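You operate a simulated robot arm through the tools that you are given. There is no shell and no other tool. Be economical: measure what you need, move in short steps, check, and stop when the job is done.

Carry out the task below with a simulated robot arm. There is one attempt and no reset: what you move stays moved.

## Task
Test the green servo; stand it in the white tray for PASS, in the purple tub for FAIL.
Fine: switch the tester off after; leave the other servos.

It is judged by the outcome, as a careful person would: the job done as asked, and still so three seconds after it is handed in. It fails if anything else is knocked over, pushed out of place, dropped, spilled or broken.

## Robot
A 7-joint arm with a two-finger parallel gripper, fixed in place. Base frame: the origin is at the foot of the arm, x ahead of it, y to its left, z up; the work surface is at about z = 1.05. Readings come in m, degrees, newtons and seconds.
With the tool pointing down near the work surface it reaches from about 0.14 to 0.64 m from the base axis. Its first joint turns from -66.0 to 66.0 degrees. Payload 1.57 kg.
The TCP is the grasp point between the finger pads, 0.03 m short of the fingertips. In the tool frame z runs along the fingers and y along their closing line. Largest opening 0.11 m; finger width 0.024, thickness 0.012; the body of the gripper, 0.048 by 0.112 m, starts 0.078 m behind the TCP.
Orientation is that of the tool frame in the base frame, as a unit quaternion [w, x, y, z]. With the fingers straight down and closing along the base's y, the tool's x points along the base's -x, its y along +y and its z along -z.

## Interface
- The arm moves only by the tool apply_moves. Its argument "rows" is a list of rows, each a list of 6 numbers: the shift along the tool's x, y, z in m, then the turn, a rotation vector about the tool's x, y, z in rad. In form: [[x, y, z, rx, ry, rz], ...]. A call has 1 to 20 rows; each row shifts and turns the commanded pose from where the row before left it, along the tool's axes as they then stand. "fingers" is the finger opening in m, from 0 to 0.11, set as the call begins (left out, the last holds). Each row takes 0.2 s and may step no farther than 0.05 m and 8.6 degrees from the row before; otherwise, or with a gripper value out of range, the whole call is refused. A pose out of reach is approached as far as the arm can. The call stops where the force on the tool passes 40 N (or 10 N more than at its start, if that is more) or the arm is blocked; 0.2 s more then pass. The fingers move at their own pace (about 0.108 m/s each) and stop on an object; they squeeze with about 36 N. The grip force told is the motor's: it shows also when the fingers shut on nothing. Time passes only in rows, and 0.2 s behind the last, so rows that do not move let the fingers close. The reply holds the time, the measured pose of the TCP, the force on the tool along the base axes, the opening and the grip force, in the units named above and with some noise, with the torque about the TCP (base axes, N m) and any sound that the robot's microphone picked up.
- Cameras (640 x 400 px; columns grow to the right, rows downward): "scene" is fixed at [0.1659, -0.3916, 1.4356]; the picture's right is [0.77, -0.64, 0.00], its down [-0.21, -0.25, -0.95] and it looks along [0.61, 0.72, -0.32] (base axes); focal length 217 px, centre (320, 200). "wrist" rides on the gripper at [0.07, 0.016, -0.141] in the tool frame; the picture's right is [-0.23, 0.97, 0.00], its down [-0.86, -0.20, -0.48] and it looks along [-0.47, -0.11, 0.88] (tool axes); focal length 222 px, centre (320, 200). There is no depth. A picture from a camera that has moved, and an enlarged one, comes with that camera's place and axes in the base frame and with its lens. The place of the scene camera against the robot may be out by one fixed shift of up to 0.012 m in any direction.
- capture(camera): a new picture of that camera. The clock stands still meanwhile.
- enlarge(camera, box): a new picture of the part [left, top, right, bottom] of that camera's present view, enlarged. The clock stands still meanwhile.
- sign_off(): hands the job in; it is judged then, once.

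Go step by step. Nothing tells you positions but the pictures and the camera data: compare them with the known pose of the tool, close in by small moves and look again before you grip or let go. The budget is 120 turns and 84 pictures, counting those below and the enlarged ones. Unless the task says otherwise, let go and move clear before handing in, and close with one line.

The tools are called after "Request:" as a command line: name --pt "numbers of a row" for each row, then --argument value for the rest, lists and objects as JSON in quotes. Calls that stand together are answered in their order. apply_moves: Moves the arm, as the interface text tells. Its arguments: {"type":"object","properties":{"rows":{"type":"array"},"fingers":{"type":"number"}},"required":["rows"]} The other tools are called the same way: capture (camera) takes a picture; enlarge (camera, box) takes an enlarged picture of a part of a camera's view; sign_off () hands the job in.

At the start:

```text
clock: 0.0
position: [0.2342, -0.178, 1.3228]
tool_rot: [0.0, 0.001, 1.0, 0.001]
ft_force: [0.8, 0.9, -0.4]
torque: [0.0, -0.01, -0.04]
opening: 0.1098
grasp_force: 0.0
```

scene: 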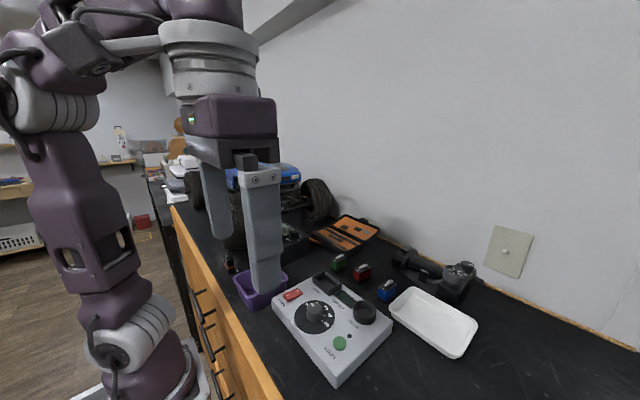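
wrist: 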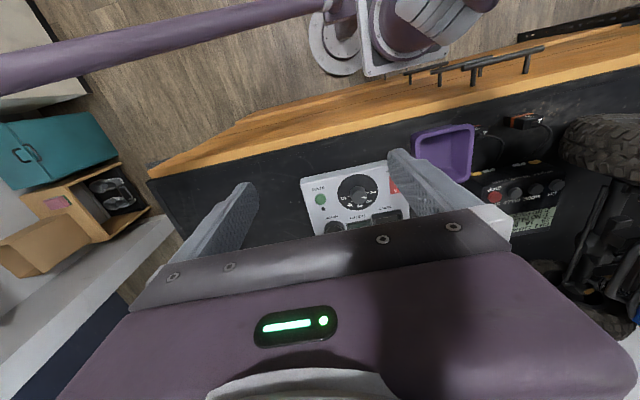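

I see a tester (grey box) with dial, green button, red switch, and three small servos (green, red, blue) behind it, with a white tray and a purple tub. I'll look closer first.

Request:
enlarge --camera "scene" --box '[260, 240, 400, 390]'

Request:
enlarge --camera "scene" --box '[310, 220, 490, 360]'

Request:
enlarge --camera "wrist" --box '[280, 150, 440, 250]'

```text
2.67 times, centred on (330, 315) of scene
camera zoom: at [0.1659, -0.3916, 1.4356], right [0.77, -0.64, 0.0], down [-0.21, -0.25, -0.95], along [0.61, 0.72, -0.32], focal length 578 px, centre (293, -107)
```

zoom: 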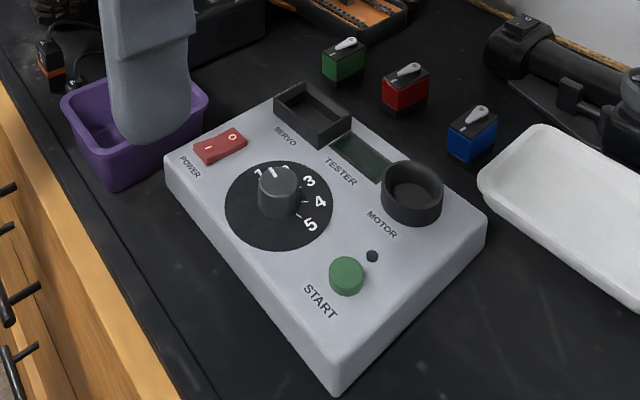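

```text
2.86 times, centred on (400, 290) of scene
camera zoom: at [0.1659, -0.3916, 1.4356], right [0.77, -0.64, 0.0], down [-0.21, -0.25, -0.95], along [0.61, 0.72, -0.32], focal length 619 px, centre (91, -57)
```

zoom: 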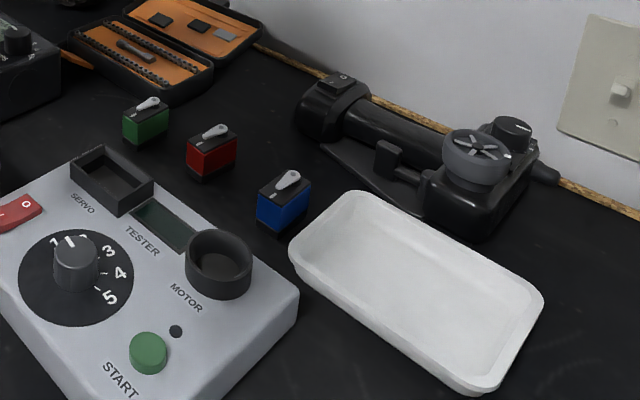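

```text
4.00 times, centred on (360, 200) of wrist
camera zoom: at [0.1647, -0.1641, 1.4643], right [0.23, 0.97, 0.0], down [0.86, -0.2, 0.48], along [0.47, -0.11, -0.88], focal length 888 px, centre (160, 200)
```

zoom: 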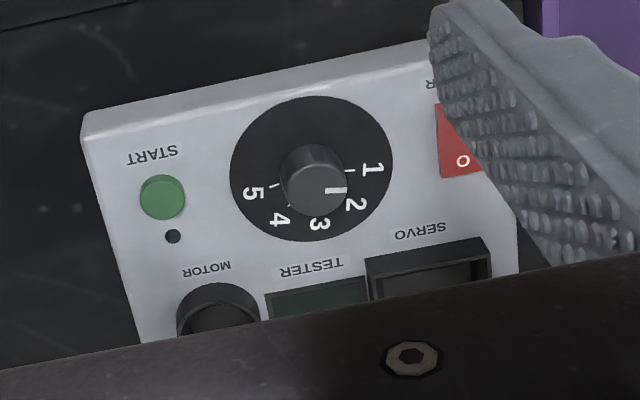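

Servos stand near x≈0.55 at y≈-0.03/-0.10/-0.18; the tester is around (0.36,-0.14). I'll move forward up high to view the servos and the panel from the wrist camera.

Request:
apply_moves --pt "-0.045 0.01 -0.005 0 0 0" --pt "-0.045 0.02 -0.005 0 0 0" --pt "-0.045 0.02 0 0 0 0" --pt "-0.045 0.02 0 0 0 0" --pt "0 0 0 0 0 0"

Request:
capture --camera "wrist"

Request:
enlarge --camera "wrist" --box '[240, 100, 440, 225]'

```text
clock: 1.2
position: [0.4162, -0.1091, 1.3303]
tool_rot: [0.001, 0.0, 1.0, 0.0]
ft_force: [-0.7, 0.1, 0.3]
torque: [0.0, 0.0, 0.04]
opening: 0.1101
grasp_force: 0.0
```

```text
78 pictures are left
camera wrist: at [0.3455, -0.0934, 1.472], right [0.23, 0.97, 0.0], down [0.85, -0.2, 0.48], along [0.47, -0.11, -0.88], focal length 222 px, centre (320, 200)
```

wrist: 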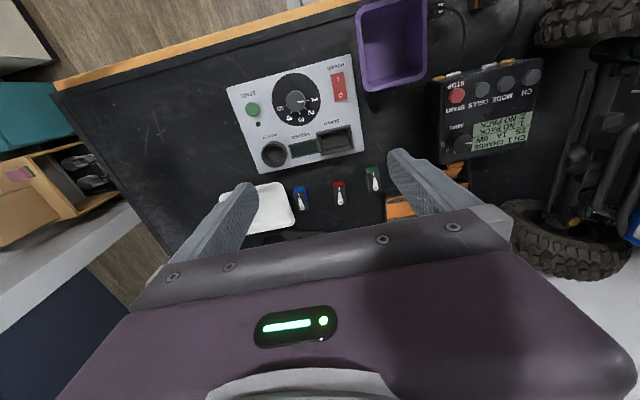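

```text
3.20 times, centred on (340, 162) of wrist
camera zoom: at [0.3455, -0.0934, 1.472], right [0.23, 0.97, 0.0], down [0.85, -0.2, 0.48], along [0.47, -0.11, -0.88], focal length 711 px, centre (256, 320)
```

zoom: 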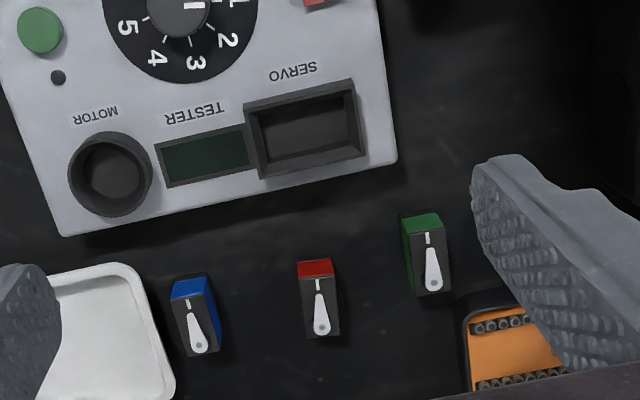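

The servo's long axis looks along x while the socket's long axis is along y. I zoom in for labels and dial text.

Request:
enlarge --camera "wrist" --box '[335, 140, 415, 200]'

Request:
enlarge --camera "scene" --box '[320, 240, 400, 310]'

Request:
enlarge --camera "wrist" --box '[220, 50, 370, 180]'

Request:
enlarge --camera "scene" --box '[270, 265, 380, 360]'

```text
6.67 times, centred on (375, 170) of wrist
camera zoom: at [0.3455, -0.0934, 1.472], right [0.23, 0.97, 0.0], down [0.85, -0.2, 0.48], along [0.47, -0.11, -0.88], focal length 1481 px, centre (-47, 400)
```

zoom: 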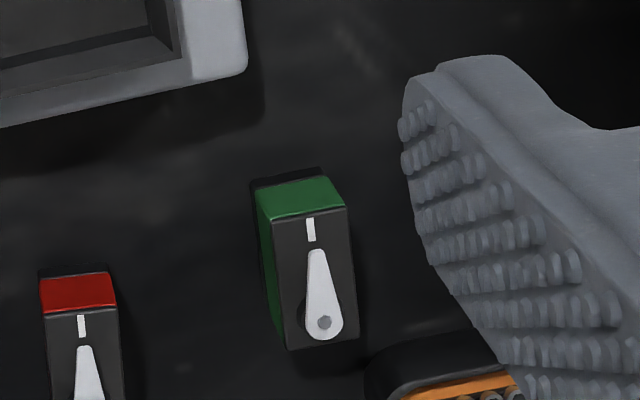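

```text
5.71 times, centred on (360, 275) of scene
camera zoom: at [0.1659, -0.3916, 1.4356], right [0.77, -0.64, 0.0], down [-0.21, -0.25, -0.95], along [0.61, 0.72, -0.32], focal length 1238 px, centre (91, -229)
```

zoom: 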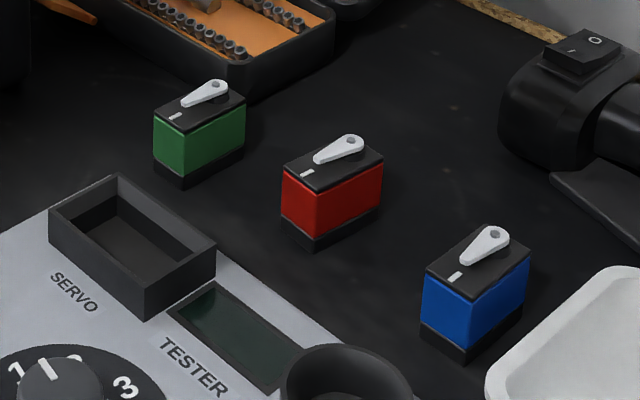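

```text
3.08 times, centred on (295, 115) of wrist
camera zoom: at [0.3455, -0.0934, 1.472], right [0.23, 0.97, 0.0], down [0.85, -0.2, 0.48], along [0.47, -0.11, -0.88], focal length 684 px, centre (397, 462)
```

zoom: 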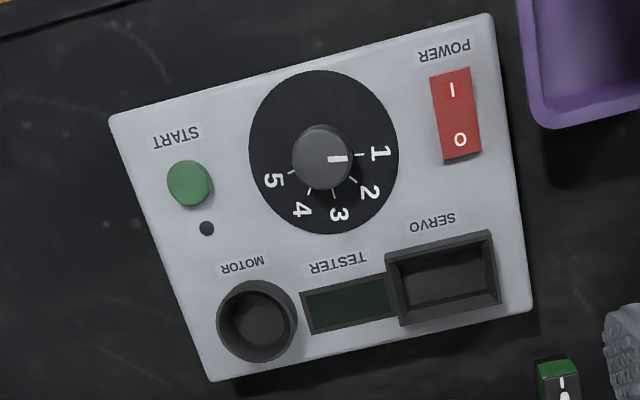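

```text
4.21 times, centred on (325, 312) of scene
camera zoom: at [0.1659, -0.3916, 1.4356], right [0.77, -0.64, 0.0], down [-0.21, -0.25, -0.95], along [0.61, 0.72, -0.32], focal length 912 px, centre (299, -274)
```

zoom: 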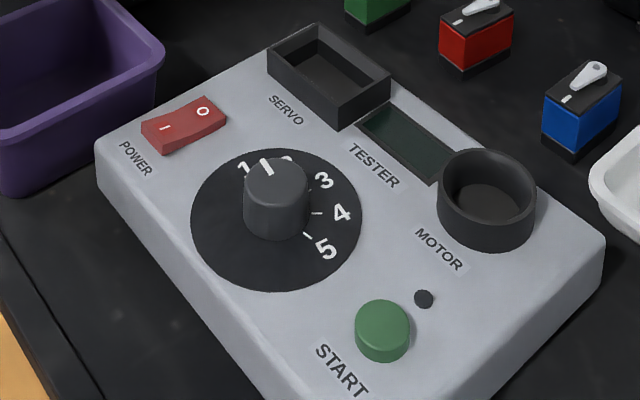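

Panel top is z≈1.089, with the rocker at about (0.364,-0.068), its "I" end toward the robot. I'll close the fingers and hover over the I end first, to see what the display says once powered.

Request:
apply_moves --fingers 0 --pt "0.025 0.015 0.04 0 0 0" --pt "0.025 0.015 0.035 0 0 0" --pt "0.017 0.011 0.04 0 0 0" --pt "0 0 0.04 0 0 0" --pt "0 0 0.015 0 0 0" --pt "0 0 0 0 0 0"

Request:
enlarge --camera "scene" --box '[230, 240, 390, 340]'

Request:
capture --camera "wrist"

```text
clock: 2.6
position: [0.3478, -0.0677, 1.163]
tool_rot: [0.0, 0.0, 1.0, 0.0]
ft_force: [-0.1, -0.4, 0.3]
torque: [0.0, 0.03, 0.02]
opening: 0.0
grasp_force: 20.9
```

```text
4.00 times, centred on (310, 290) of scene
camera zoom: at [0.1659, -0.3916, 1.4356], right [0.77, -0.64, 0.0], down [-0.21, -0.25, -0.95], along [0.61, 0.72, -0.32], focal length 867 px, centre (360, -160)
```

zoom: 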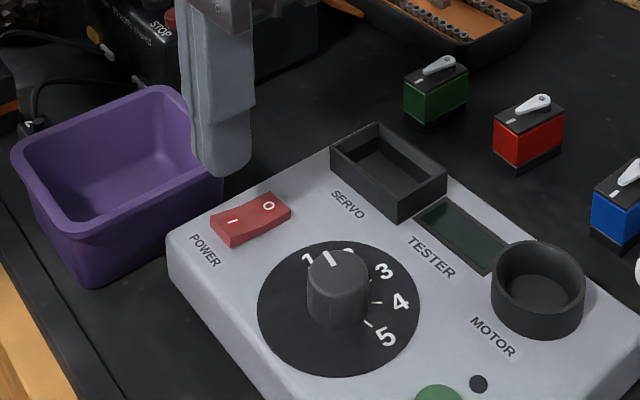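

```text
71 pictures are left
camera wrist: at [0.2782, -0.0527, 1.3045], right [0.23, 0.97, 0.0], down [0.85, -0.2, 0.48], along [0.47, -0.11, -0.88], focal length 222 px, centre (320, 200)
```

wrist: 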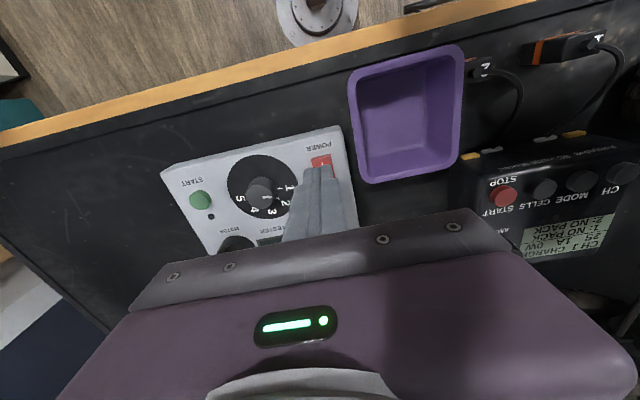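

The fingertips sit above the rocker's I end. I descend in small steps until contact.

Request:
apply_moves --pt "0 0 0.01 0 0 0" --pt "0 0 0.01 0 0 0" --pt "0 0 0.005 0 0 0" --pt "0 0 0.004 0 0 0" --pt "0 0 0.003 0 0 0" --pt "0 0 0.003 0 0 0" --pt "0 0 0.002 0 0 0" --pt "0 0 0.002 0 0 0"

Request:
enlarge --camera "scene" --box '[230, 240, 390, 340]'

```text
clock: 4.4
position: [0.3494, -0.0683, 1.1219]
tool_rot: [-0.001, -0.001, 1.0, 0.001]
ft_force: [0.5, -0.8, 0.3]
torque: [0.02, 0.0, -0.02]
opening: 0.0
grasp_force: 21.5
```

```text
4.00 times, centred on (310, 290) of scene
camera zoom: at [0.1659, -0.3916, 1.4356], right [0.77, -0.64, 0.0], down [-0.21, -0.25, -0.95], along [0.61, 0.72, -0.32], focal length 867 px, centre (360, -160)
```

zoom: 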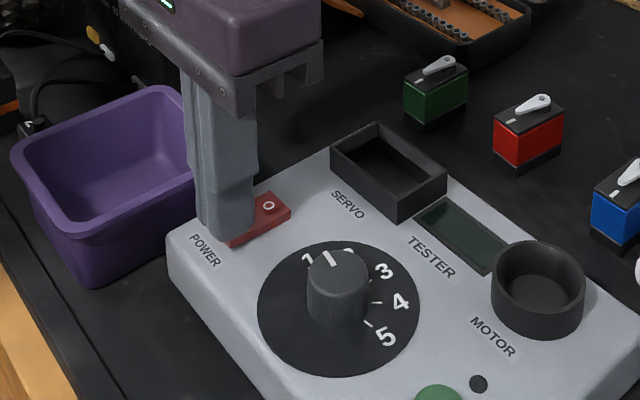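

No contact force yet; continuing down in 1–2 mm steps.

Request:
apply_moves --pt "0 0 0.002 0 0 0" --pt "0 0 0.001 0 0 0" --pt "0 0 0.001 0 0 0"

Request:
enlarge --camera "scene" --box '[230, 240, 390, 340]'

```text
clock: 5.2
position: [0.3482, -0.0675, 1.1215]
tool_rot: [0.002, 0.0, 1.0, 0.0]
ft_force: [-6.1, 5.4, 40.4]
torque: [0.19, -0.28, -0.06]
opening: 0.0001
grasp_force: 21.2
```

```text
4.00 times, centred on (310, 290) of scene
camera zoom: at [0.1652, -0.3914, 1.4358], right [0.77, -0.64, 0.0], down [-0.21, -0.25, -0.95], along [0.61, 0.72, -0.32], focal length 867 px, centre (360, -160)
```

zoom: 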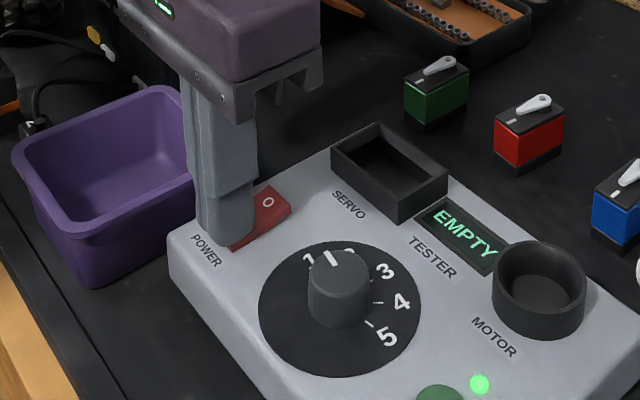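

Power is on: the display reads "EMPTY". I lift off and head over the green servo with the fingers slightly open.

Request:
apply_moves --pt "0 0 -0.02 0 0 0" --pt "0 0 -0.045 0 0 0" --pt "0 0 -0.045 0 0 0" --pt "-0.045 0.008 0 0 0 0" --pt "-0.045 0.009 0 0 0 0" --pt "-0.045 0.009 0 0 0 0" --pt "-0.045 0.009 0 0 0 0" --pt "0 0 0 0 0 0" --fingers 0.045

Request:
capture --camera "wrist"

Request:
enlarge --camera "wrist" --box '[260, 130, 400, 220]'

```text
clock: 7.0
position: [0.5286, -0.0338, 1.2309]
tool_rot: [0.0, 0.0, 1.0, 0.0]
ft_force: [0.6, -0.2, -0.5]
torque: [-0.04, 0.0, -0.01]
opening: 0.045
grasp_force: 0.2
```

```text
68 pictures are left
camera wrist: at [0.4583, -0.0179, 1.373], right [0.23, 0.97, 0.0], down [0.86, -0.2, 0.48], along [0.47, -0.11, -0.88], focal length 222 px, centre (320, 200)
```

wrist: 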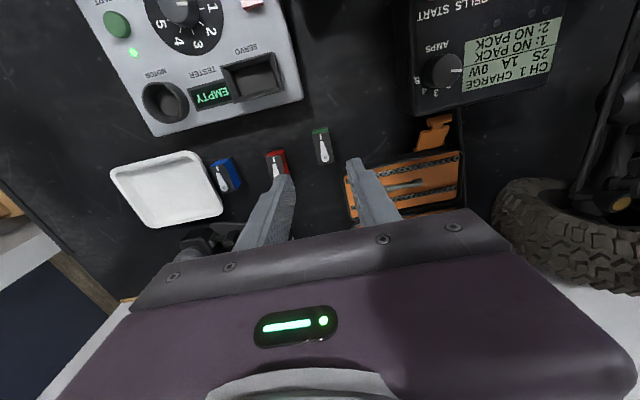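

```text
4.44 times, centred on (330, 175) of wrist
camera zoom: at [0.4583, -0.0179, 1.373], right [0.23, 0.97, 0.0], down [0.86, -0.2, 0.48], along [0.47, -0.11, -0.88], focal length 987 px, centre (276, 311)
```

zoom: 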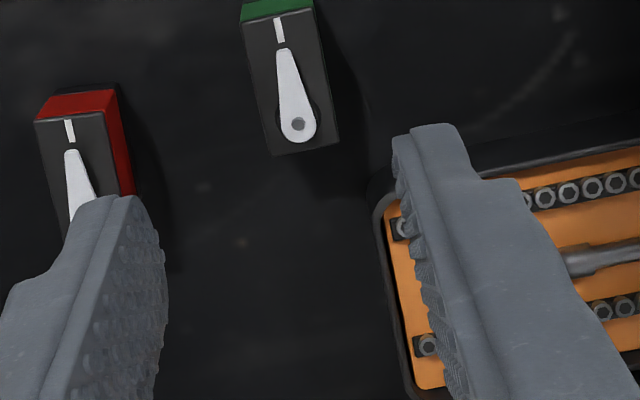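

The green servo's top centre triangulates to (0.540,-0.032,1.081), about 0.041×0.020, yawed about -2°. I align and descend to just above, then check.

Request:
apply_moves --pt "-0.0114 0.0016 0.02 0 0 0.035" --pt "0 0 0.04 0 0 0" --pt "0 0 0.035 0 0 0" --pt "0 0 0 0 0 0"

Request:
enlarge --camera "wrist" --box '[240, 100, 420, 220]'

Request:
enlarge --camera "scene" --box '[300, 220, 400, 290]'

```text
clock: 8.0
position: [0.5377, -0.0313, 1.1356]
tool_rot: [0.0, 0.018, 1.0, 0.0]
ft_force: [0.1, 0.3, -0.5]
torque: [0.01, 0.01, 0.01]
opening: 0.0451
grasp_force: 0.0
```

```text
3.33 times, centred on (330, 160) of wrist
camera zoom: at [0.4688, -0.014, 1.2762], right [0.26, 0.97, 0.0], down [0.85, -0.23, 0.48], along [0.46, -0.12, -0.88], focal length 740 px, centre (287, 333)
```

zoom: 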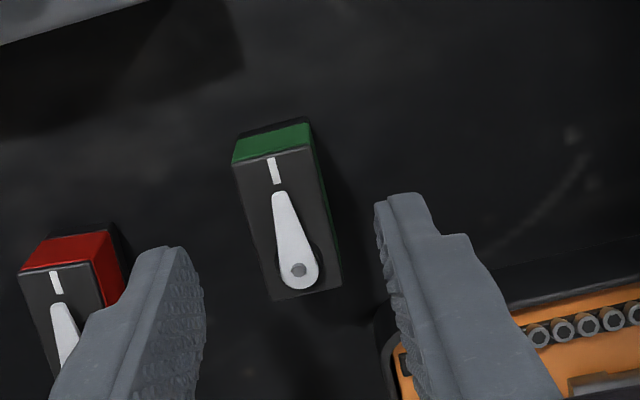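

```text
5.71 times, centred on (350, 255) of scene
camera zoom: at [0.1659, -0.3916, 1.4356], right [0.77, -0.64, 0.0], down [-0.21, -0.25, -0.95], along [0.61, 0.72, -0.32], focal length 1238 px, centre (149, -114)
```

zoom: 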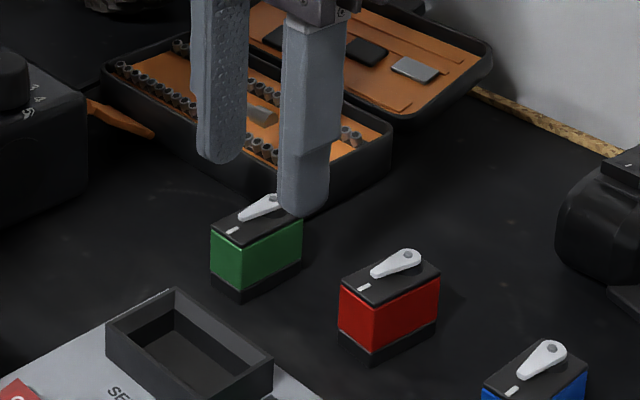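

The estimate holds (0.5397,-0.0326). I nudge 2 mm, descend to overlap about 14 mm, and grip.

Request:
apply_moves --pt "-0.002 -0.001 0.02 0 0 0" --pt "0 0 0.014 0 0 0" --pt "0 0 0.005 0 0 0" --pt "0 0 0 0 0 0"

Request:
enlarge --camera "scene" --box '[300, 220, 400, 290]'

```text
clock: 9.0
position: [0.5406, -0.032, 1.0961]
tool_rot: [-0.001, 0.018, 1.0, 0.0]
ft_force: [-0.7, 0.8, 0.5]
torque: [-0.03, -0.01, 0.02]
opening: 0.0452
grasp_force: 0.2
```

```text
5.71 times, centred on (350, 255) of scene
camera zoom: at [0.1659, -0.3916, 1.4356], right [0.77, -0.64, 0.0], down [-0.21, -0.25, -0.95], along [0.61, 0.72, -0.32], focal length 1238 px, centre (149, -114)
```

zoom: 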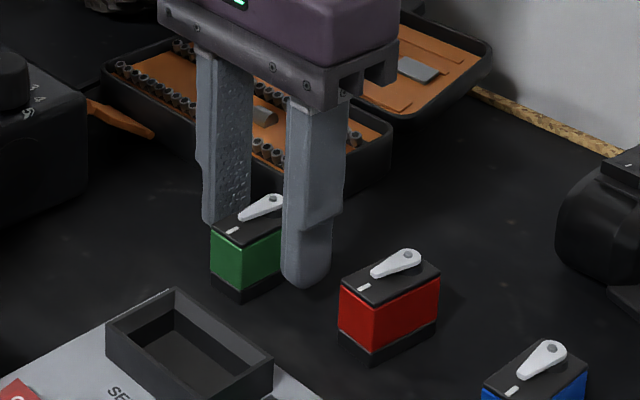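

Request:
apply_moves --fingers 0 --pt "0 0 0 0 0 0" --pt "0 0 0 0 0 0" --pt "0 0 0 0 0 0" --pt "0 0 -0.01 0 0 0" --pt "0 0 -0.03 0 0 0" --pt "0 0 -0.03 0 0 0" --pt "0 0 0 0 0 0"

Request:
enlarge --camera "scene" --box '[270, 180, 410, 300]'

Request:
enlarge --camera "wrist" --box '[160, 40, 400, 220]'

```text
clock: 10.6
position: [0.5409, -0.0327, 1.1656]
tool_rot: [0.0, 0.018, 1.0, 0.0]
ft_force: [-0.3, 1.5, -0.6]
torque: [0.0, 0.01, 0.0]
opening: 0.0208
grasp_force: 34.5
```

```text
3.33 times, centred on (340, 240) of scene
camera zoom: at [0.1659, -0.3916, 1.4356], right [0.77, -0.64, 0.0], down [-0.21, -0.25, -0.95], along [0.61, 0.72, -0.32], focal length 722 px, centre (253, 67)
```

zoom: 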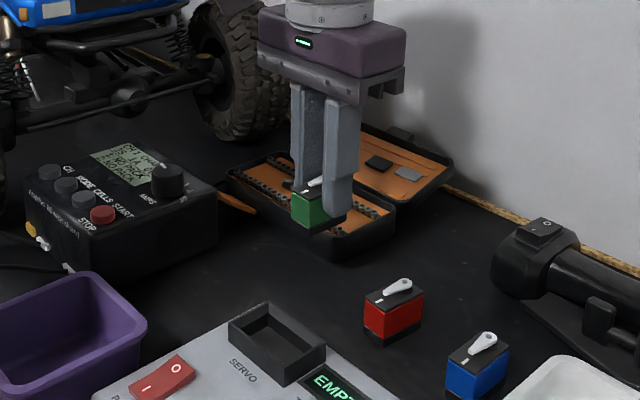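

```text
2.22 times, centred on (280, 130) of wrist
camera zoom: at [0.4711, -0.0149, 1.3075], right [0.26, 0.97, 0.0], down [0.85, -0.23, 0.48], along [0.46, -0.13, -0.88], focal length 494 px, centre (409, 356)
```

zoom: 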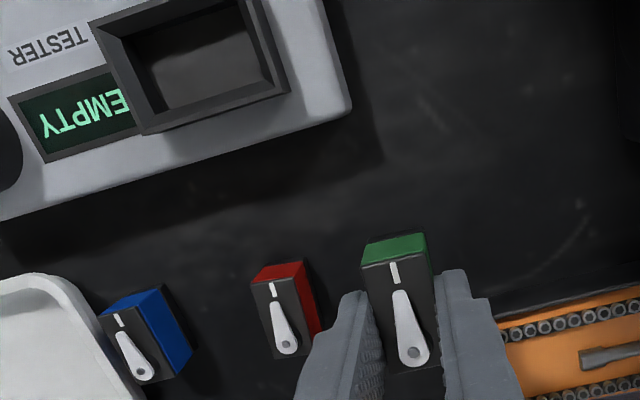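

The servo is held (0.021 m opening). Next I move up and back to get a precise look at the socket before rotating.

Request:
apply_moves --pt "0.02 -0.01 -0.04 0 0 0" --pt "0.04 -0.02 -0.04 0 0 0" --pt "0.04 -0.02 -0.02 0 0 0" --pt "0 0 0 0 0 0"

Request:
enlarge --camera "wrist" --box '[280, 70, 400, 170]'

Request:
capture --camera "wrist"

```text
refused: row 2 steps farther than a row can; nothing moved
```

```text
4.00 times, centred on (340, 120) of wrist
camera zoom: at [0.4711, -0.0149, 1.3075], right [0.26, 0.97, 0.0], down [0.85, -0.23, 0.48], along [0.46, -0.13, -0.88], focal length 888 px, centre (240, 520)
```

zoom: 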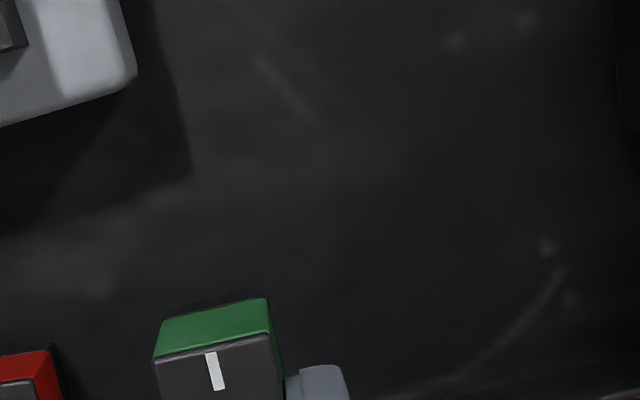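

```text
60 pictures are left
camera wrist: at [0.4711, -0.0149, 1.3075], right [0.26, 0.97, 0.0], down [0.85, -0.23, 0.48], along [0.46, -0.13, -0.88], focal length 222 px, centre (320, 200)
```

wrist: 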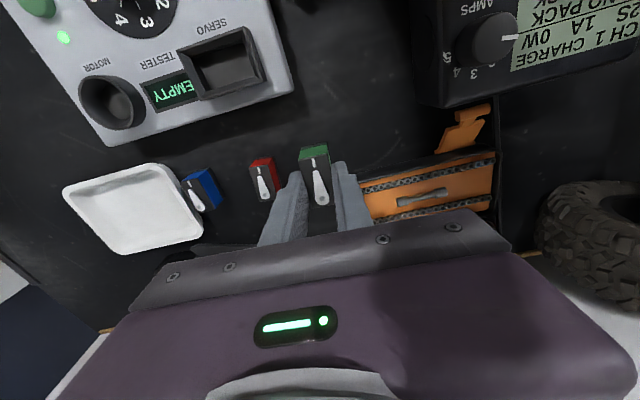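

That call was refused because a step was too long; I split it up, and it's one move before looking again.

Request:
apply_moves --pt "0.02 -0.01 -0.03 0 0 0" --pt "0.03 -0.015 -0.03 0 0 0" --pt "0.03 -0.015 -0.02 0 0 0" --pt "0.02 -0.01 0 0 0 0" --pt "0 0 0 0 0 0"

Request:
capture --camera "wrist"

Request:
enlarge --camera "wrist" --box '[260, 80, 400, 200]'

```text
clock: 11.8
position: [0.4395, -0.0787, 1.2458]
tool_rot: [0.0, 0.017, 1.0, 0.0]
ft_force: [0.2, -0.1, -0.1]
torque: [-0.01, 0.0, -0.02]
opening: 0.021
grasp_force: 34.6
```

```text
59 pictures are left
camera wrist: at [0.3702, -0.062, 1.3872], right [0.26, 0.97, 0.0], down [0.85, -0.23, 0.48], along [0.46, -0.13, -0.88], focal length 222 px, centre (320, 200)
```

wrist: 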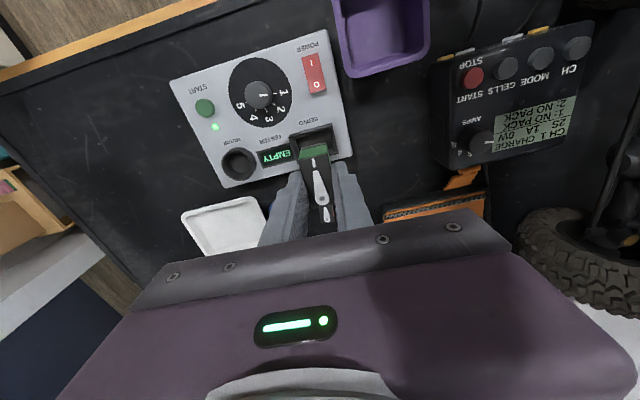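

```text
3.33 times, centred on (330, 140) of wrist
camera zoom: at [0.3702, -0.062, 1.3872], right [0.26, 0.97, 0.0], down [0.85, -0.23, 0.48], along [0.46, -0.13, -0.88], focal length 740 px, centre (287, 400)
```

zoom: 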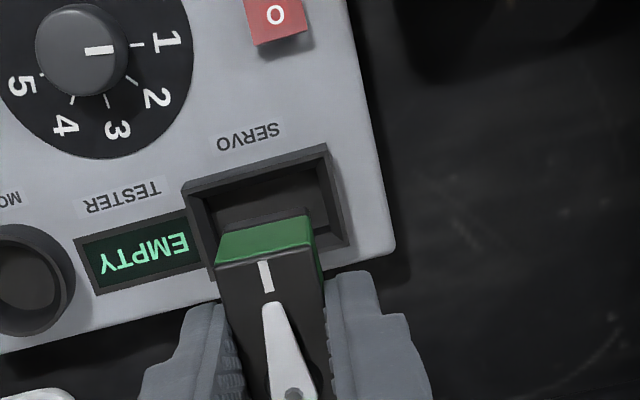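

The socket is hidden by the held servo. I rotate the tool −92° (servo long axis along y) and shift toward +y, so the camera sees the socket and display.

Request:
apply_moves --pt "0 0 0 0 0 -0.146" --pt "0 0 0 0 0 -0.146" --pt "0 0 0 0 0 -0.146" --pt "0 0 0 0 0 -0.146" --pt "0 0 0 0 0 -0.146" --pt "0 0 0 0 0 -0.146" --pt "0 0 0 0 0 -0.146" --pt "0 0 0 0 0 -0.146" --pt "0 0 0 0 0 -0.146" --pt "0 0 0 0 0 -0.146" --pt "0 0 0 0 0 -0.146" --pt "-0.03 0 0 0 0 0" --pt "-0.03 0 0 0 0 0" --pt "0 0 0 0 0 0"

Request:
capture --camera "wrist"

Request:
enlarge --camera "wrist" --box '[240, 60, 400, 210]'

```text
clock: 14.8
position: [0.4386, -0.0186, 1.246]
tool_rot: [0.0, 0.708, -0.707, 0.0]
ft_force: [0.3, -0.4, -0.2]
torque: [-0.02, -0.03, 0.0]
opening: 0.0208
grasp_force: 34.8
```

```text
57 pictures are left
camera wrist: at [0.4228, -0.0897, 1.3872], right [-0.97, 0.23, 0.0], down [0.2, 0.86, 0.48], along [0.11, 0.47, -0.88], focal length 222 px, centre (320, 200)
```

wrist: 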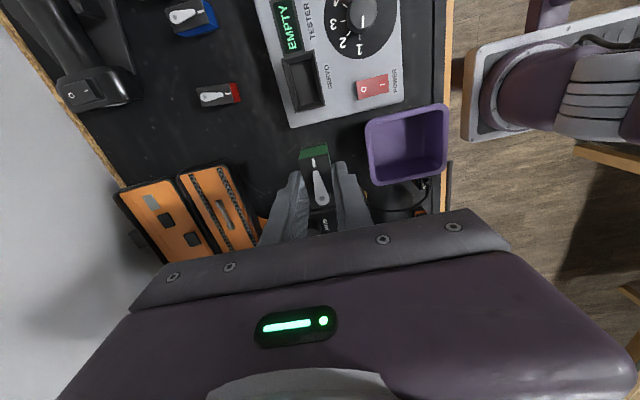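

```text
2.67 times, centred on (320, 135) of wrist
camera zoom: at [0.4228, -0.0897, 1.3872], right [-0.97, 0.23, 0.0], down [0.2, 0.86, 0.48], along [0.11, 0.47, -0.88], focal length 592 px, centre (320, 373)
```

zoom: 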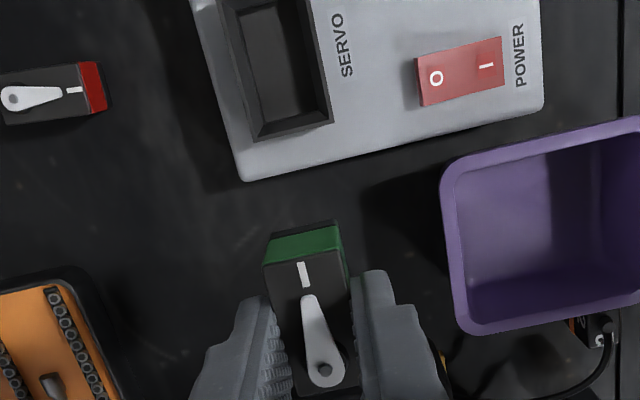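

Rotation is good and the socket is now in clear view. I zoom in to measure it.

Request:
enlarge --camera "wrist" --box '[270, 40, 350, 120]'

Request:
enlarge --camera "wrist" --box '[280, 130, 370, 220]'

```text
5.00 times, centred on (310, 80) of wrist
camera zoom: at [0.4228, -0.0897, 1.3872], right [-0.97, 0.23, 0.0], down [0.2, 0.86, 0.48], along [0.11, 0.47, -0.88], focal length 1111 px, centre (370, 800)
```

zoom: 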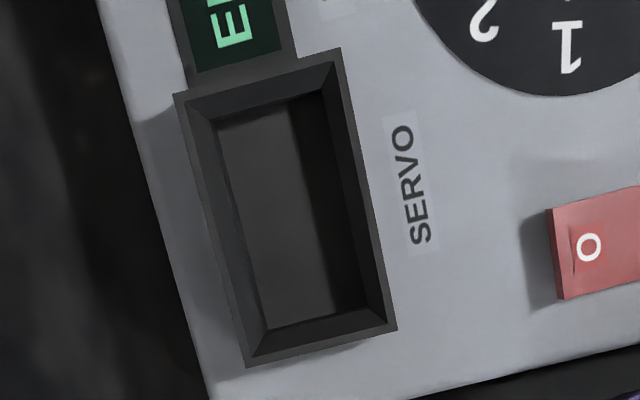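

```text
4.44 times, centred on (325, 175) of wrist
camera zoom: at [0.4228, -0.0897, 1.3872], right [-0.97, 0.23, 0.0], down [0.2, 0.86, 0.48], along [0.11, 0.47, -0.88], focal length 987 px, centre (298, 311)
```

zoom: 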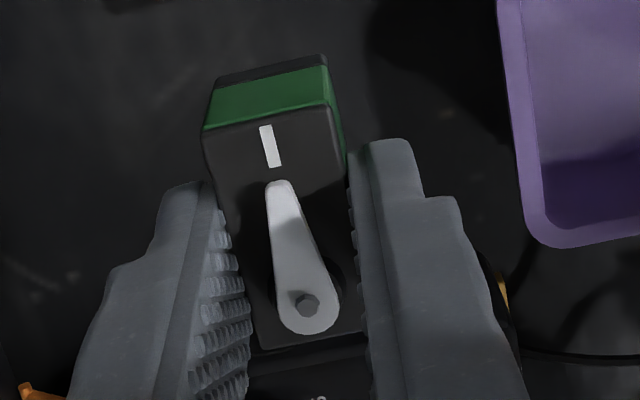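

The socket has a funnelled mouth with its centre about 68 mm in −y from the servo, and slightly +x. I move over it, lower partway and check alignment.

Request:
apply_moves --pt "0.04 -0.0015 0 0 0 0" --pt "0.0285 0 0.03 0 0 0" --pt "0 0 0.04 0 0 0" --pt "0 0 0 0 0 0"

Request:
enlarge --camera "scene" --box '[290, 220, 390, 320]'

Request:
enlarge --camera "wrist" --box '[270, 110, 380, 220]'

```text
clock: 15.8
position: [0.442, -0.0874, 1.1759]
tool_rot: [0.0, 0.708, -0.706, 0.0]
ft_force: [-0.6, 0.5, -0.7]
torque: [0.02, 0.0, 0.02]
opening: 0.0208
grasp_force: 34.5
```

```text
4.00 times, centred on (340, 270) of scene
camera zoom: at [0.1659, -0.3916, 1.4356], right [0.77, -0.64, 0.0], down [-0.21, -0.25, -0.95], along [0.61, 0.72, -0.32], focal length 867 px, centre (240, -80)
```

zoom: 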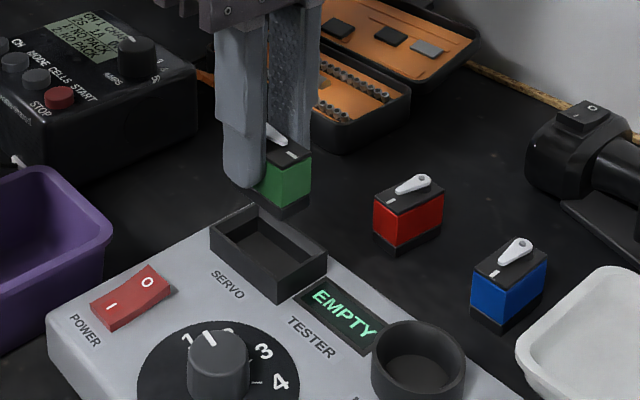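

```text
3.64 times, centred on (325, 165) of wrist
camera zoom: at [0.4247, -0.1586, 1.3172], right [-0.97, 0.23, 0.0], down [0.2, 0.86, 0.48], along [0.11, 0.47, -0.88], focal length 808 px, centre (302, 327)
```

zoom: 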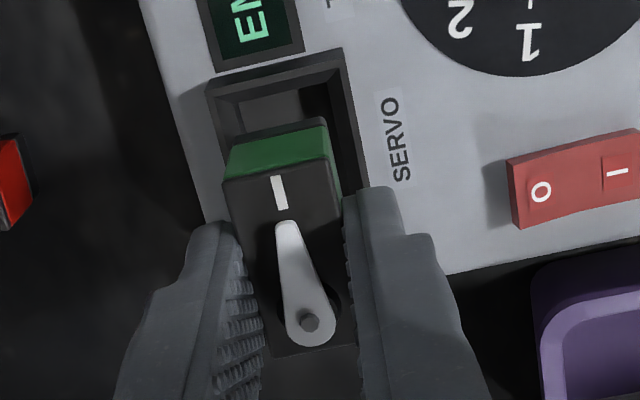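

Servo and socket align to within about 1 mm. I descend in small guarded steps.

Request:
apply_moves --pt "0 0 0.012 0 0 0" --pt "0 0 0.008 0 0 0" --pt "0 0 0.005 0 0 0" --pt "0 0 0.004 0 0 0" --pt "0 0 0.003 0 0 0" --pt "0 0 0.003 0 0 0"

Request:
enlarge --camera "scene" --box '[290, 220, 390, 320]'

```text
clock: 17.2
position: [0.4408, -0.0871, 1.1404]
tool_rot: [-0.001, 0.708, -0.707, 0.0]
ft_force: [-0.1, 1.1, 0.1]
torque: [0.04, 0.0, 0.01]
opening: 0.0211
grasp_force: 34.5
```

```text
4.00 times, centred on (340, 270) of scene
camera zoom: at [0.1659, -0.3916, 1.4356], right [0.77, -0.64, 0.0], down [-0.21, -0.25, -0.95], along [0.61, 0.72, -0.32], focal length 867 px, centre (240, -80)
```

zoom: 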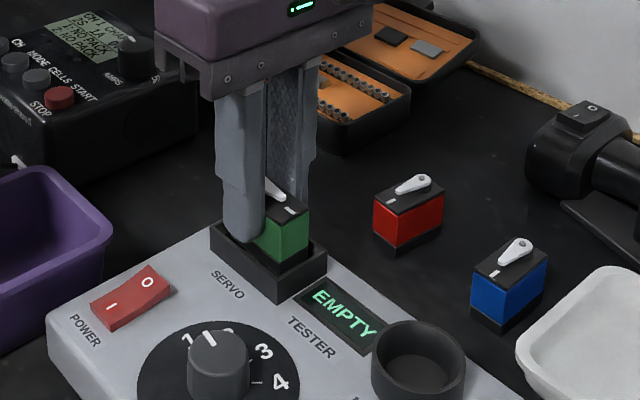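

The servo's lower end is entering the socket freely. Continuing down.

Request:
apply_moves --pt "0 0 0.002 0 0 0" --pt "0 0 0.002 0 0 0" --pt "0 0 0.002 0 0 0" --pt "0 0 0.002 0 0 0" --pt "0 0 0.002 0 0 0" --pt "0 0 0.001 0 0 0" --pt "0 0 0.001 0 0 0"

Request:
enlarge --camera "scene" --box '[290, 220, 390, 320]'

```text
clock: 18.8
position: [0.4409, -0.0867, 1.13]
tool_rot: [-0.001, 0.707, -0.707, 0.002]
ft_force: [-2.1, 8.4, 31.6]
torque: [0.28, 0.36, -0.03]
opening: 0.0209
grasp_force: 34.2
```

```text
4.00 times, centred on (340, 270) of scene
camera zoom: at [0.1654, -0.3913, 1.4358], right [0.77, -0.64, 0.0], down [-0.21, -0.25, -0.95], along [0.61, 0.72, -0.32], focal length 867 px, centre (240, -80)
```

zoom: 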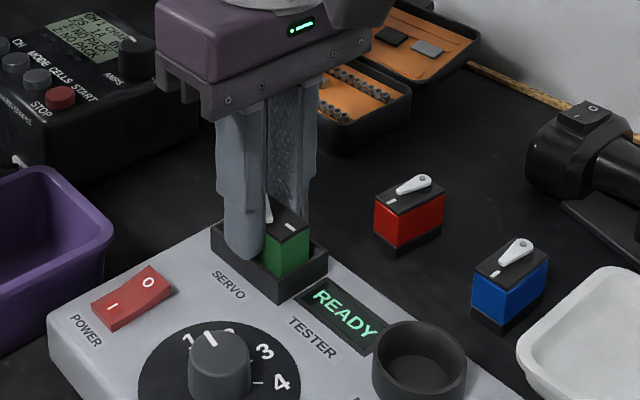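

"READY" is shown: the servo is seated. I relieve the pressure slightly, open gently and lift straight up.

Request:
apply_moves --fingers 0.03 --pt "0 0 -0.001 0 0 0" --pt "0 0 0 0 0 0" --pt "0 0 -0.005 0 0 0" --pt "0 0 -0.02 0 0 0" --pt "0 0 -0.04 0 0 0" --pt "0 0 -0.04 0 0 0" --pt "0 0 0 0 0 0"

Request:
enlarge --camera "scene" --box '[270, 240, 410, 360]'

Request:
capture --camera "wrist"

```text
clock: 20.4
position: [0.4402, -0.0874, 1.2338]
tool_rot: [0.0, 0.708, -0.706, 0.0]
ft_force: [-0.9, -0.3, 0.0]
torque: [-0.04, 0.01, 0.0]
opening: 0.0301
grasp_force: 0.1
```

```text
3.33 times, centred on (340, 300) of scene
camera zoom: at [0.1659, -0.3916, 1.4356], right [0.77, -0.64, 0.0], down [-0.21, -0.25, -0.95], along [0.61, 0.72, -0.32], focal length 722 px, centre (253, -133)
```

zoom: 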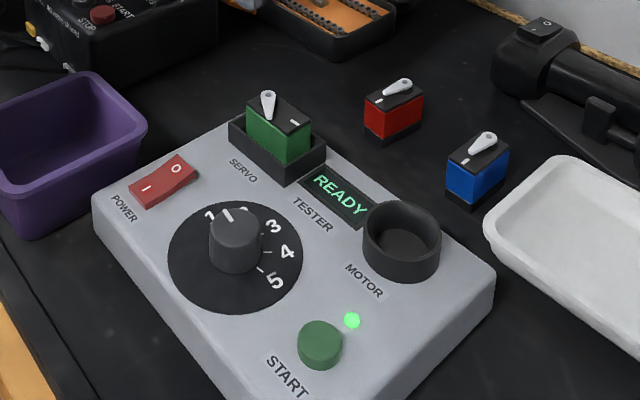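

```text
48 pictures are left
camera wrist: at [0.424, -0.1586, 1.3762], right [-0.97, 0.23, 0.0], down [0.2, 0.86, 0.48], along [0.11, 0.47, -0.88], focal length 222 px, centre (320, 200)
```

wrist: 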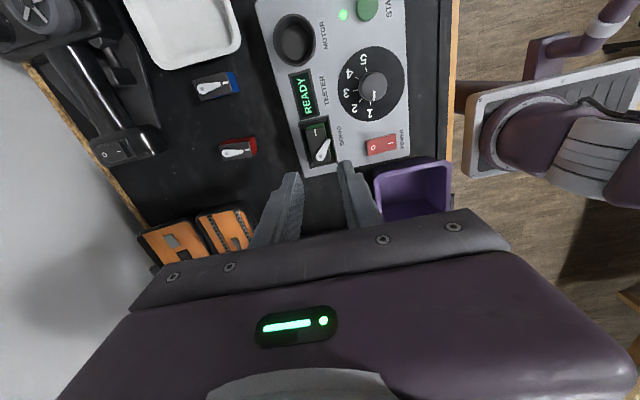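

The servo stands seated with the tester READY. Next: close fingers and hover above the START button at about (0.363,-0.208).

Request:
apply_moves --fingers 0 --pt "0.03 0.02 0 0 0 0" --pt "0.03 0.02 0 0 0 0" --pt "0.03 0.02 0 0 0 0" --pt "0.031 0.017 0 0 0 0" --pt "0 0 0.04 0 0 0" --pt "0 0 0.03 0 0 0" --pt "0 0 0 0 0 0"

Request:
enlarge --camera "scene" --box '[270, 240, 410, 360]'

Request:
capture --camera "wrist"

```text
clock: 22.0
position: [0.3639, -0.2078, 1.1653]
tool_rot: [0.0, 0.708, -0.706, -0.001]
ft_force: [-0.5, 0.4, -1.0]
torque: [-0.01, 0.01, 0.02]
opening: 0.0001
grasp_force: 21.5
```

```text
3.33 times, centred on (340, 300) of scene
camera zoom: at [0.1659, -0.3916, 1.4356], right [0.77, -0.64, 0.0], down [-0.21, -0.25, -0.95], along [0.61, 0.72, -0.32], focal length 722 px, centre (253, -133)
```

zoom: 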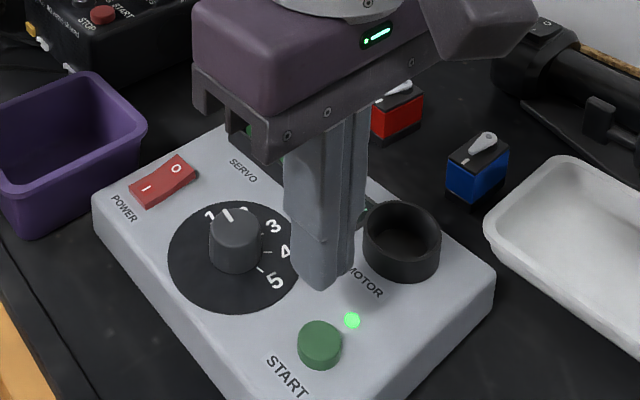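

```text
46 pictures are left
camera wrist: at [0.3471, -0.2788, 1.3063], right [-0.97, 0.23, 0.0], down [0.2, 0.86, 0.48], along [0.11, 0.47, -0.88], focal length 222 px, centre (320, 200)
```

wrist: 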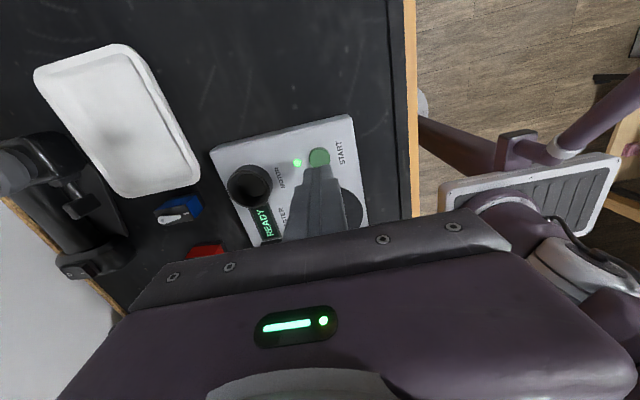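

The fingertips are over START. Pressing down in small guarded steps.

Request:
apply_moves --pt "0.002 0 0.015 0 0 0" --pt "0 0 0.01 0 0 0" --pt "0 0 0.005 0 0 0" --pt "0 0 0.003 0 0 0" --pt "0 0 0.002 0 0 0" --pt "0 0 0.002 0 0 0" --pt "0 0 0.002 0 0 0" --pt "0 0 0.002 0 0 0" --pt "0 0 0.002 0 0 0"

Request:
capture --camera "scene"

Request:
enlarge --camera "wrist" --box '[200, 100, 380, 250]'

```text
clock: 24.0
position: [0.3641, -0.2101, 1.121]
tool_rot: [0.001, 0.707, -0.707, -0.001]
ft_force: [-0.7, 0.4, -0.2]
torque: [0.02, -0.02, -0.01]
opening: 0.0
grasp_force: 21.3
```

```text
45 pictures are left
```

scene: 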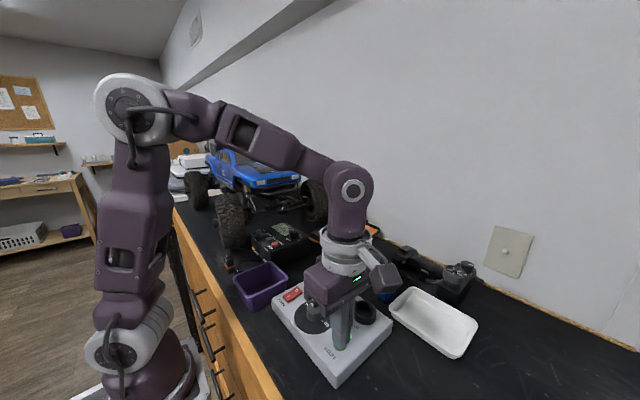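

```text
2.67 times, centred on (290, 175) of wrist
camera zoom: at [0.3475, -0.2815, 1.2633], right [-0.97, 0.23, 0.0], down [0.2, 0.86, 0.48], along [0.11, 0.47, -0.88], focal length 592 px, centre (400, 267)
```

zoom: 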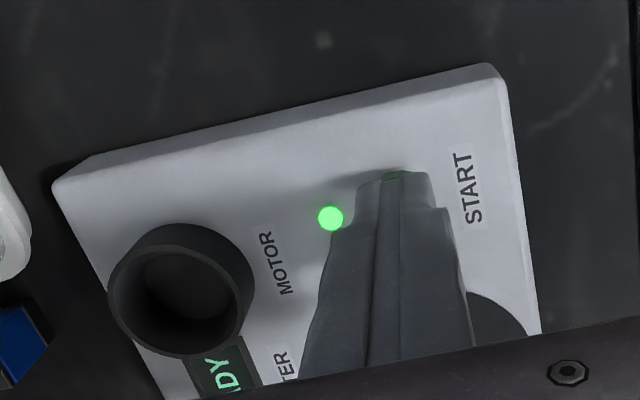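

Over the button and nearly in contact, with no force yet. Continuing 1–2 mm at a time.

Request:
apply_moves --pt "0 0 0.001 0 0 0" --pt "0 0 0.001 0 0 0" --pt "0 0 0.001 0 0 0" --pt "0 0 0.001 0 0 0" --pt "0 0 0.001 0 0 0" --pt "0 0 0.001 0 0 0"

Request:
enlarge --camera "wrist" --box '[200, 100, 380, 250]'

```text
clock: 25.4
position: [0.3633, -0.2104, 1.1166]
tool_rot: [0.0, 0.708, -0.706, 0.0]
ft_force: [1.2, 0.2, 7.9]
torque: [0.0, -0.03, 0.01]
opening: 0.0
grasp_force: 21.1
heard: click
```

```text
2.67 times, centred on (290, 175) of wrist
camera zoom: at [0.3478, -0.2814, 1.2576], right [-0.97, 0.23, 0.0], down [0.2, 0.86, 0.48], along [0.11, 0.47, -0.88], focal length 592 px, centre (400, 267)
```

zoom: 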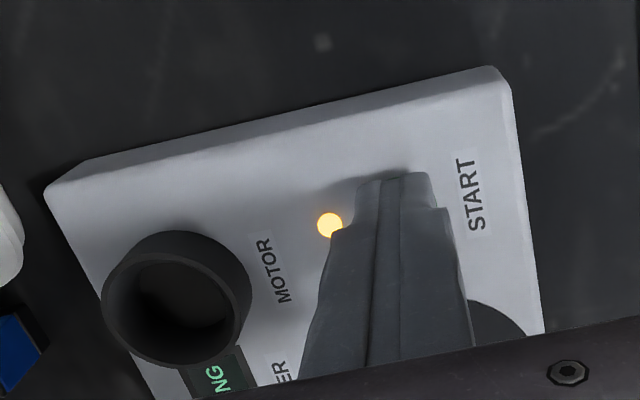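

A click was heard and the LED is amber (testing). I lift clear and move back toward −x so the display can be seen.

Request:
apply_moves --pt "0 0 -0.03 0 0 0" --pt "0 0 -0.045 0 0 0" --pt "0 0 -0.045 0 0 0"

Request:
capture --camera "wrist"

Request:
enlarge --camera "scene" --box '[270, 240, 410, 360]'

```text
clock: 26.2
position: [0.3648, -0.2094, 1.2355]
tool_rot: [0.0, 0.708, -0.707, 0.0]
ft_force: [0.2, -0.4, 0.6]
torque: [0.0, -0.04, 0.0]
opening: 0.0003
grasp_force: 21.2
```

```text
42 pictures are left
camera wrist: at [0.3475, -0.281, 1.3773], right [-0.97, 0.23, 0.0], down [0.2, 0.86, 0.48], along [0.11, 0.47, -0.88], focal length 222 px, centre (320, 200)
```

wrist: 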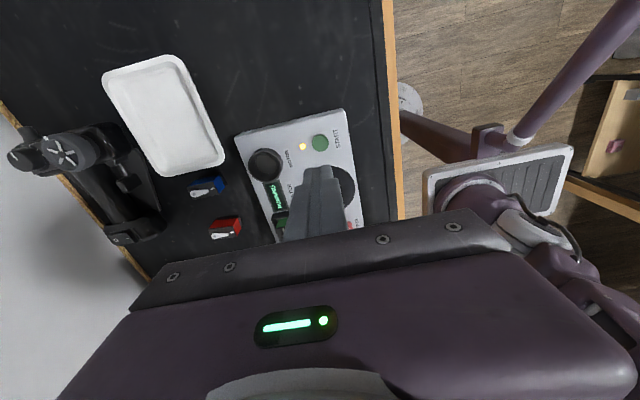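

```text
3.33 times, centred on (340, 300) of scene
camera zoom: at [0.1659, -0.3916, 1.4356], right [0.77, -0.64, 0.0], down [-0.21, -0.25, -0.95], along [0.61, 0.72, -0.32], focal length 722 px, centre (253, -133)
```

zoom: 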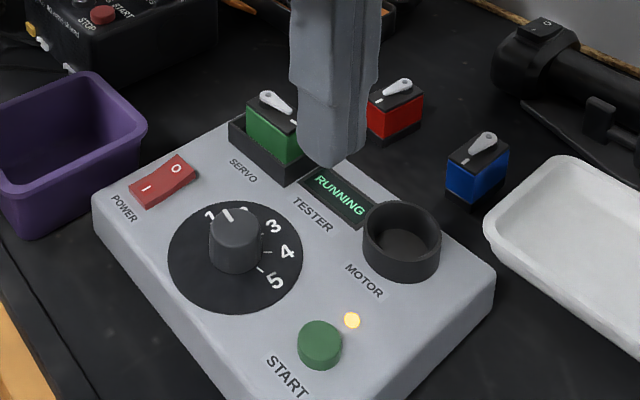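

The display says RUNNING and the horn moves. I move back toward the far side of the socket while it runs, checking the display.

Request:
apply_moves --fingers 0.04 --pt "-0.04 -0.015 0 0 0 0" --pt "-0.04 -0.015 0 0 0 0" --pt "-0.04 -0.015 0 0 0 0" --pt "-0.04 -0.015 0 0 0 0" --pt "-0.02 -0.015 0 0 0 0" --pt "0 0 0 0 0 0"

Request:
enlarge --camera "scene" --box '[270, 240, 410, 360]'

```text
clock: 27.6
position: [0.4375, -0.0305, 1.2369]
tool_rot: [0.0, 0.708, -0.706, 0.0]
ft_force: [0.6, 0.3, -0.1]
torque: [0.01, 0.02, -0.02]
opening: 0.04
grasp_force: 0.0
```

```text
3.33 times, centred on (340, 300) of scene
camera zoom: at [0.1659, -0.3916, 1.4356], right [0.77, -0.64, 0.0], down [-0.21, -0.25, -0.95], along [0.61, 0.72, -0.32], focal length 722 px, centre (253, -133)
```

zoom: 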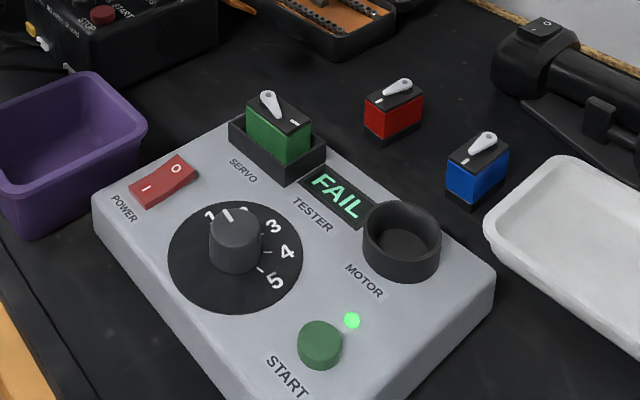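

The result is FAIL, so the servo goes into the purple tub. First I check the servo and horn pose in the socket.

Request:
capture --camera "wrist"

Request:
enlarge --camera "wrist" --box '[260, 30, 380, 130]'

```text
39 pictures are left
camera wrist: at [0.4217, -0.1018, 1.3775], right [-0.97, 0.23, 0.0], down [0.2, 0.86, 0.48], along [0.11, 0.47, -0.88], focal length 222 px, centre (320, 200)
```

wrist: 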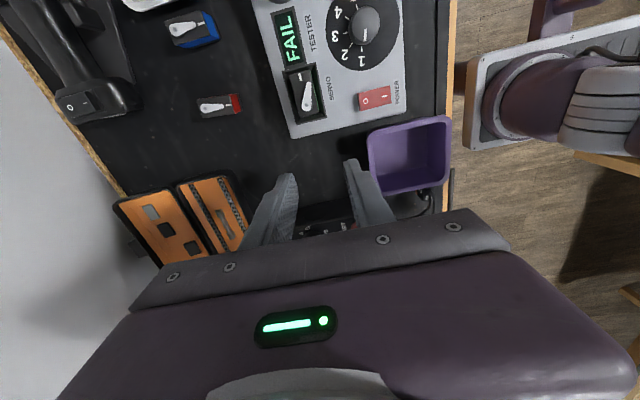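

```text
4.00 times, centred on (320, 80) of wrist
camera zoom: at [0.4217, -0.1018, 1.3775], right [-0.97, 0.23, 0.0], down [0.2, 0.86, 0.48], along [0.11, 0.47, -0.88], focal length 888 px, centre (320, 680)
```

zoom: 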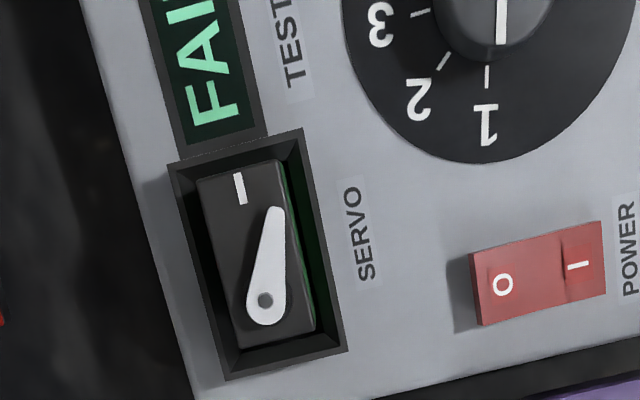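

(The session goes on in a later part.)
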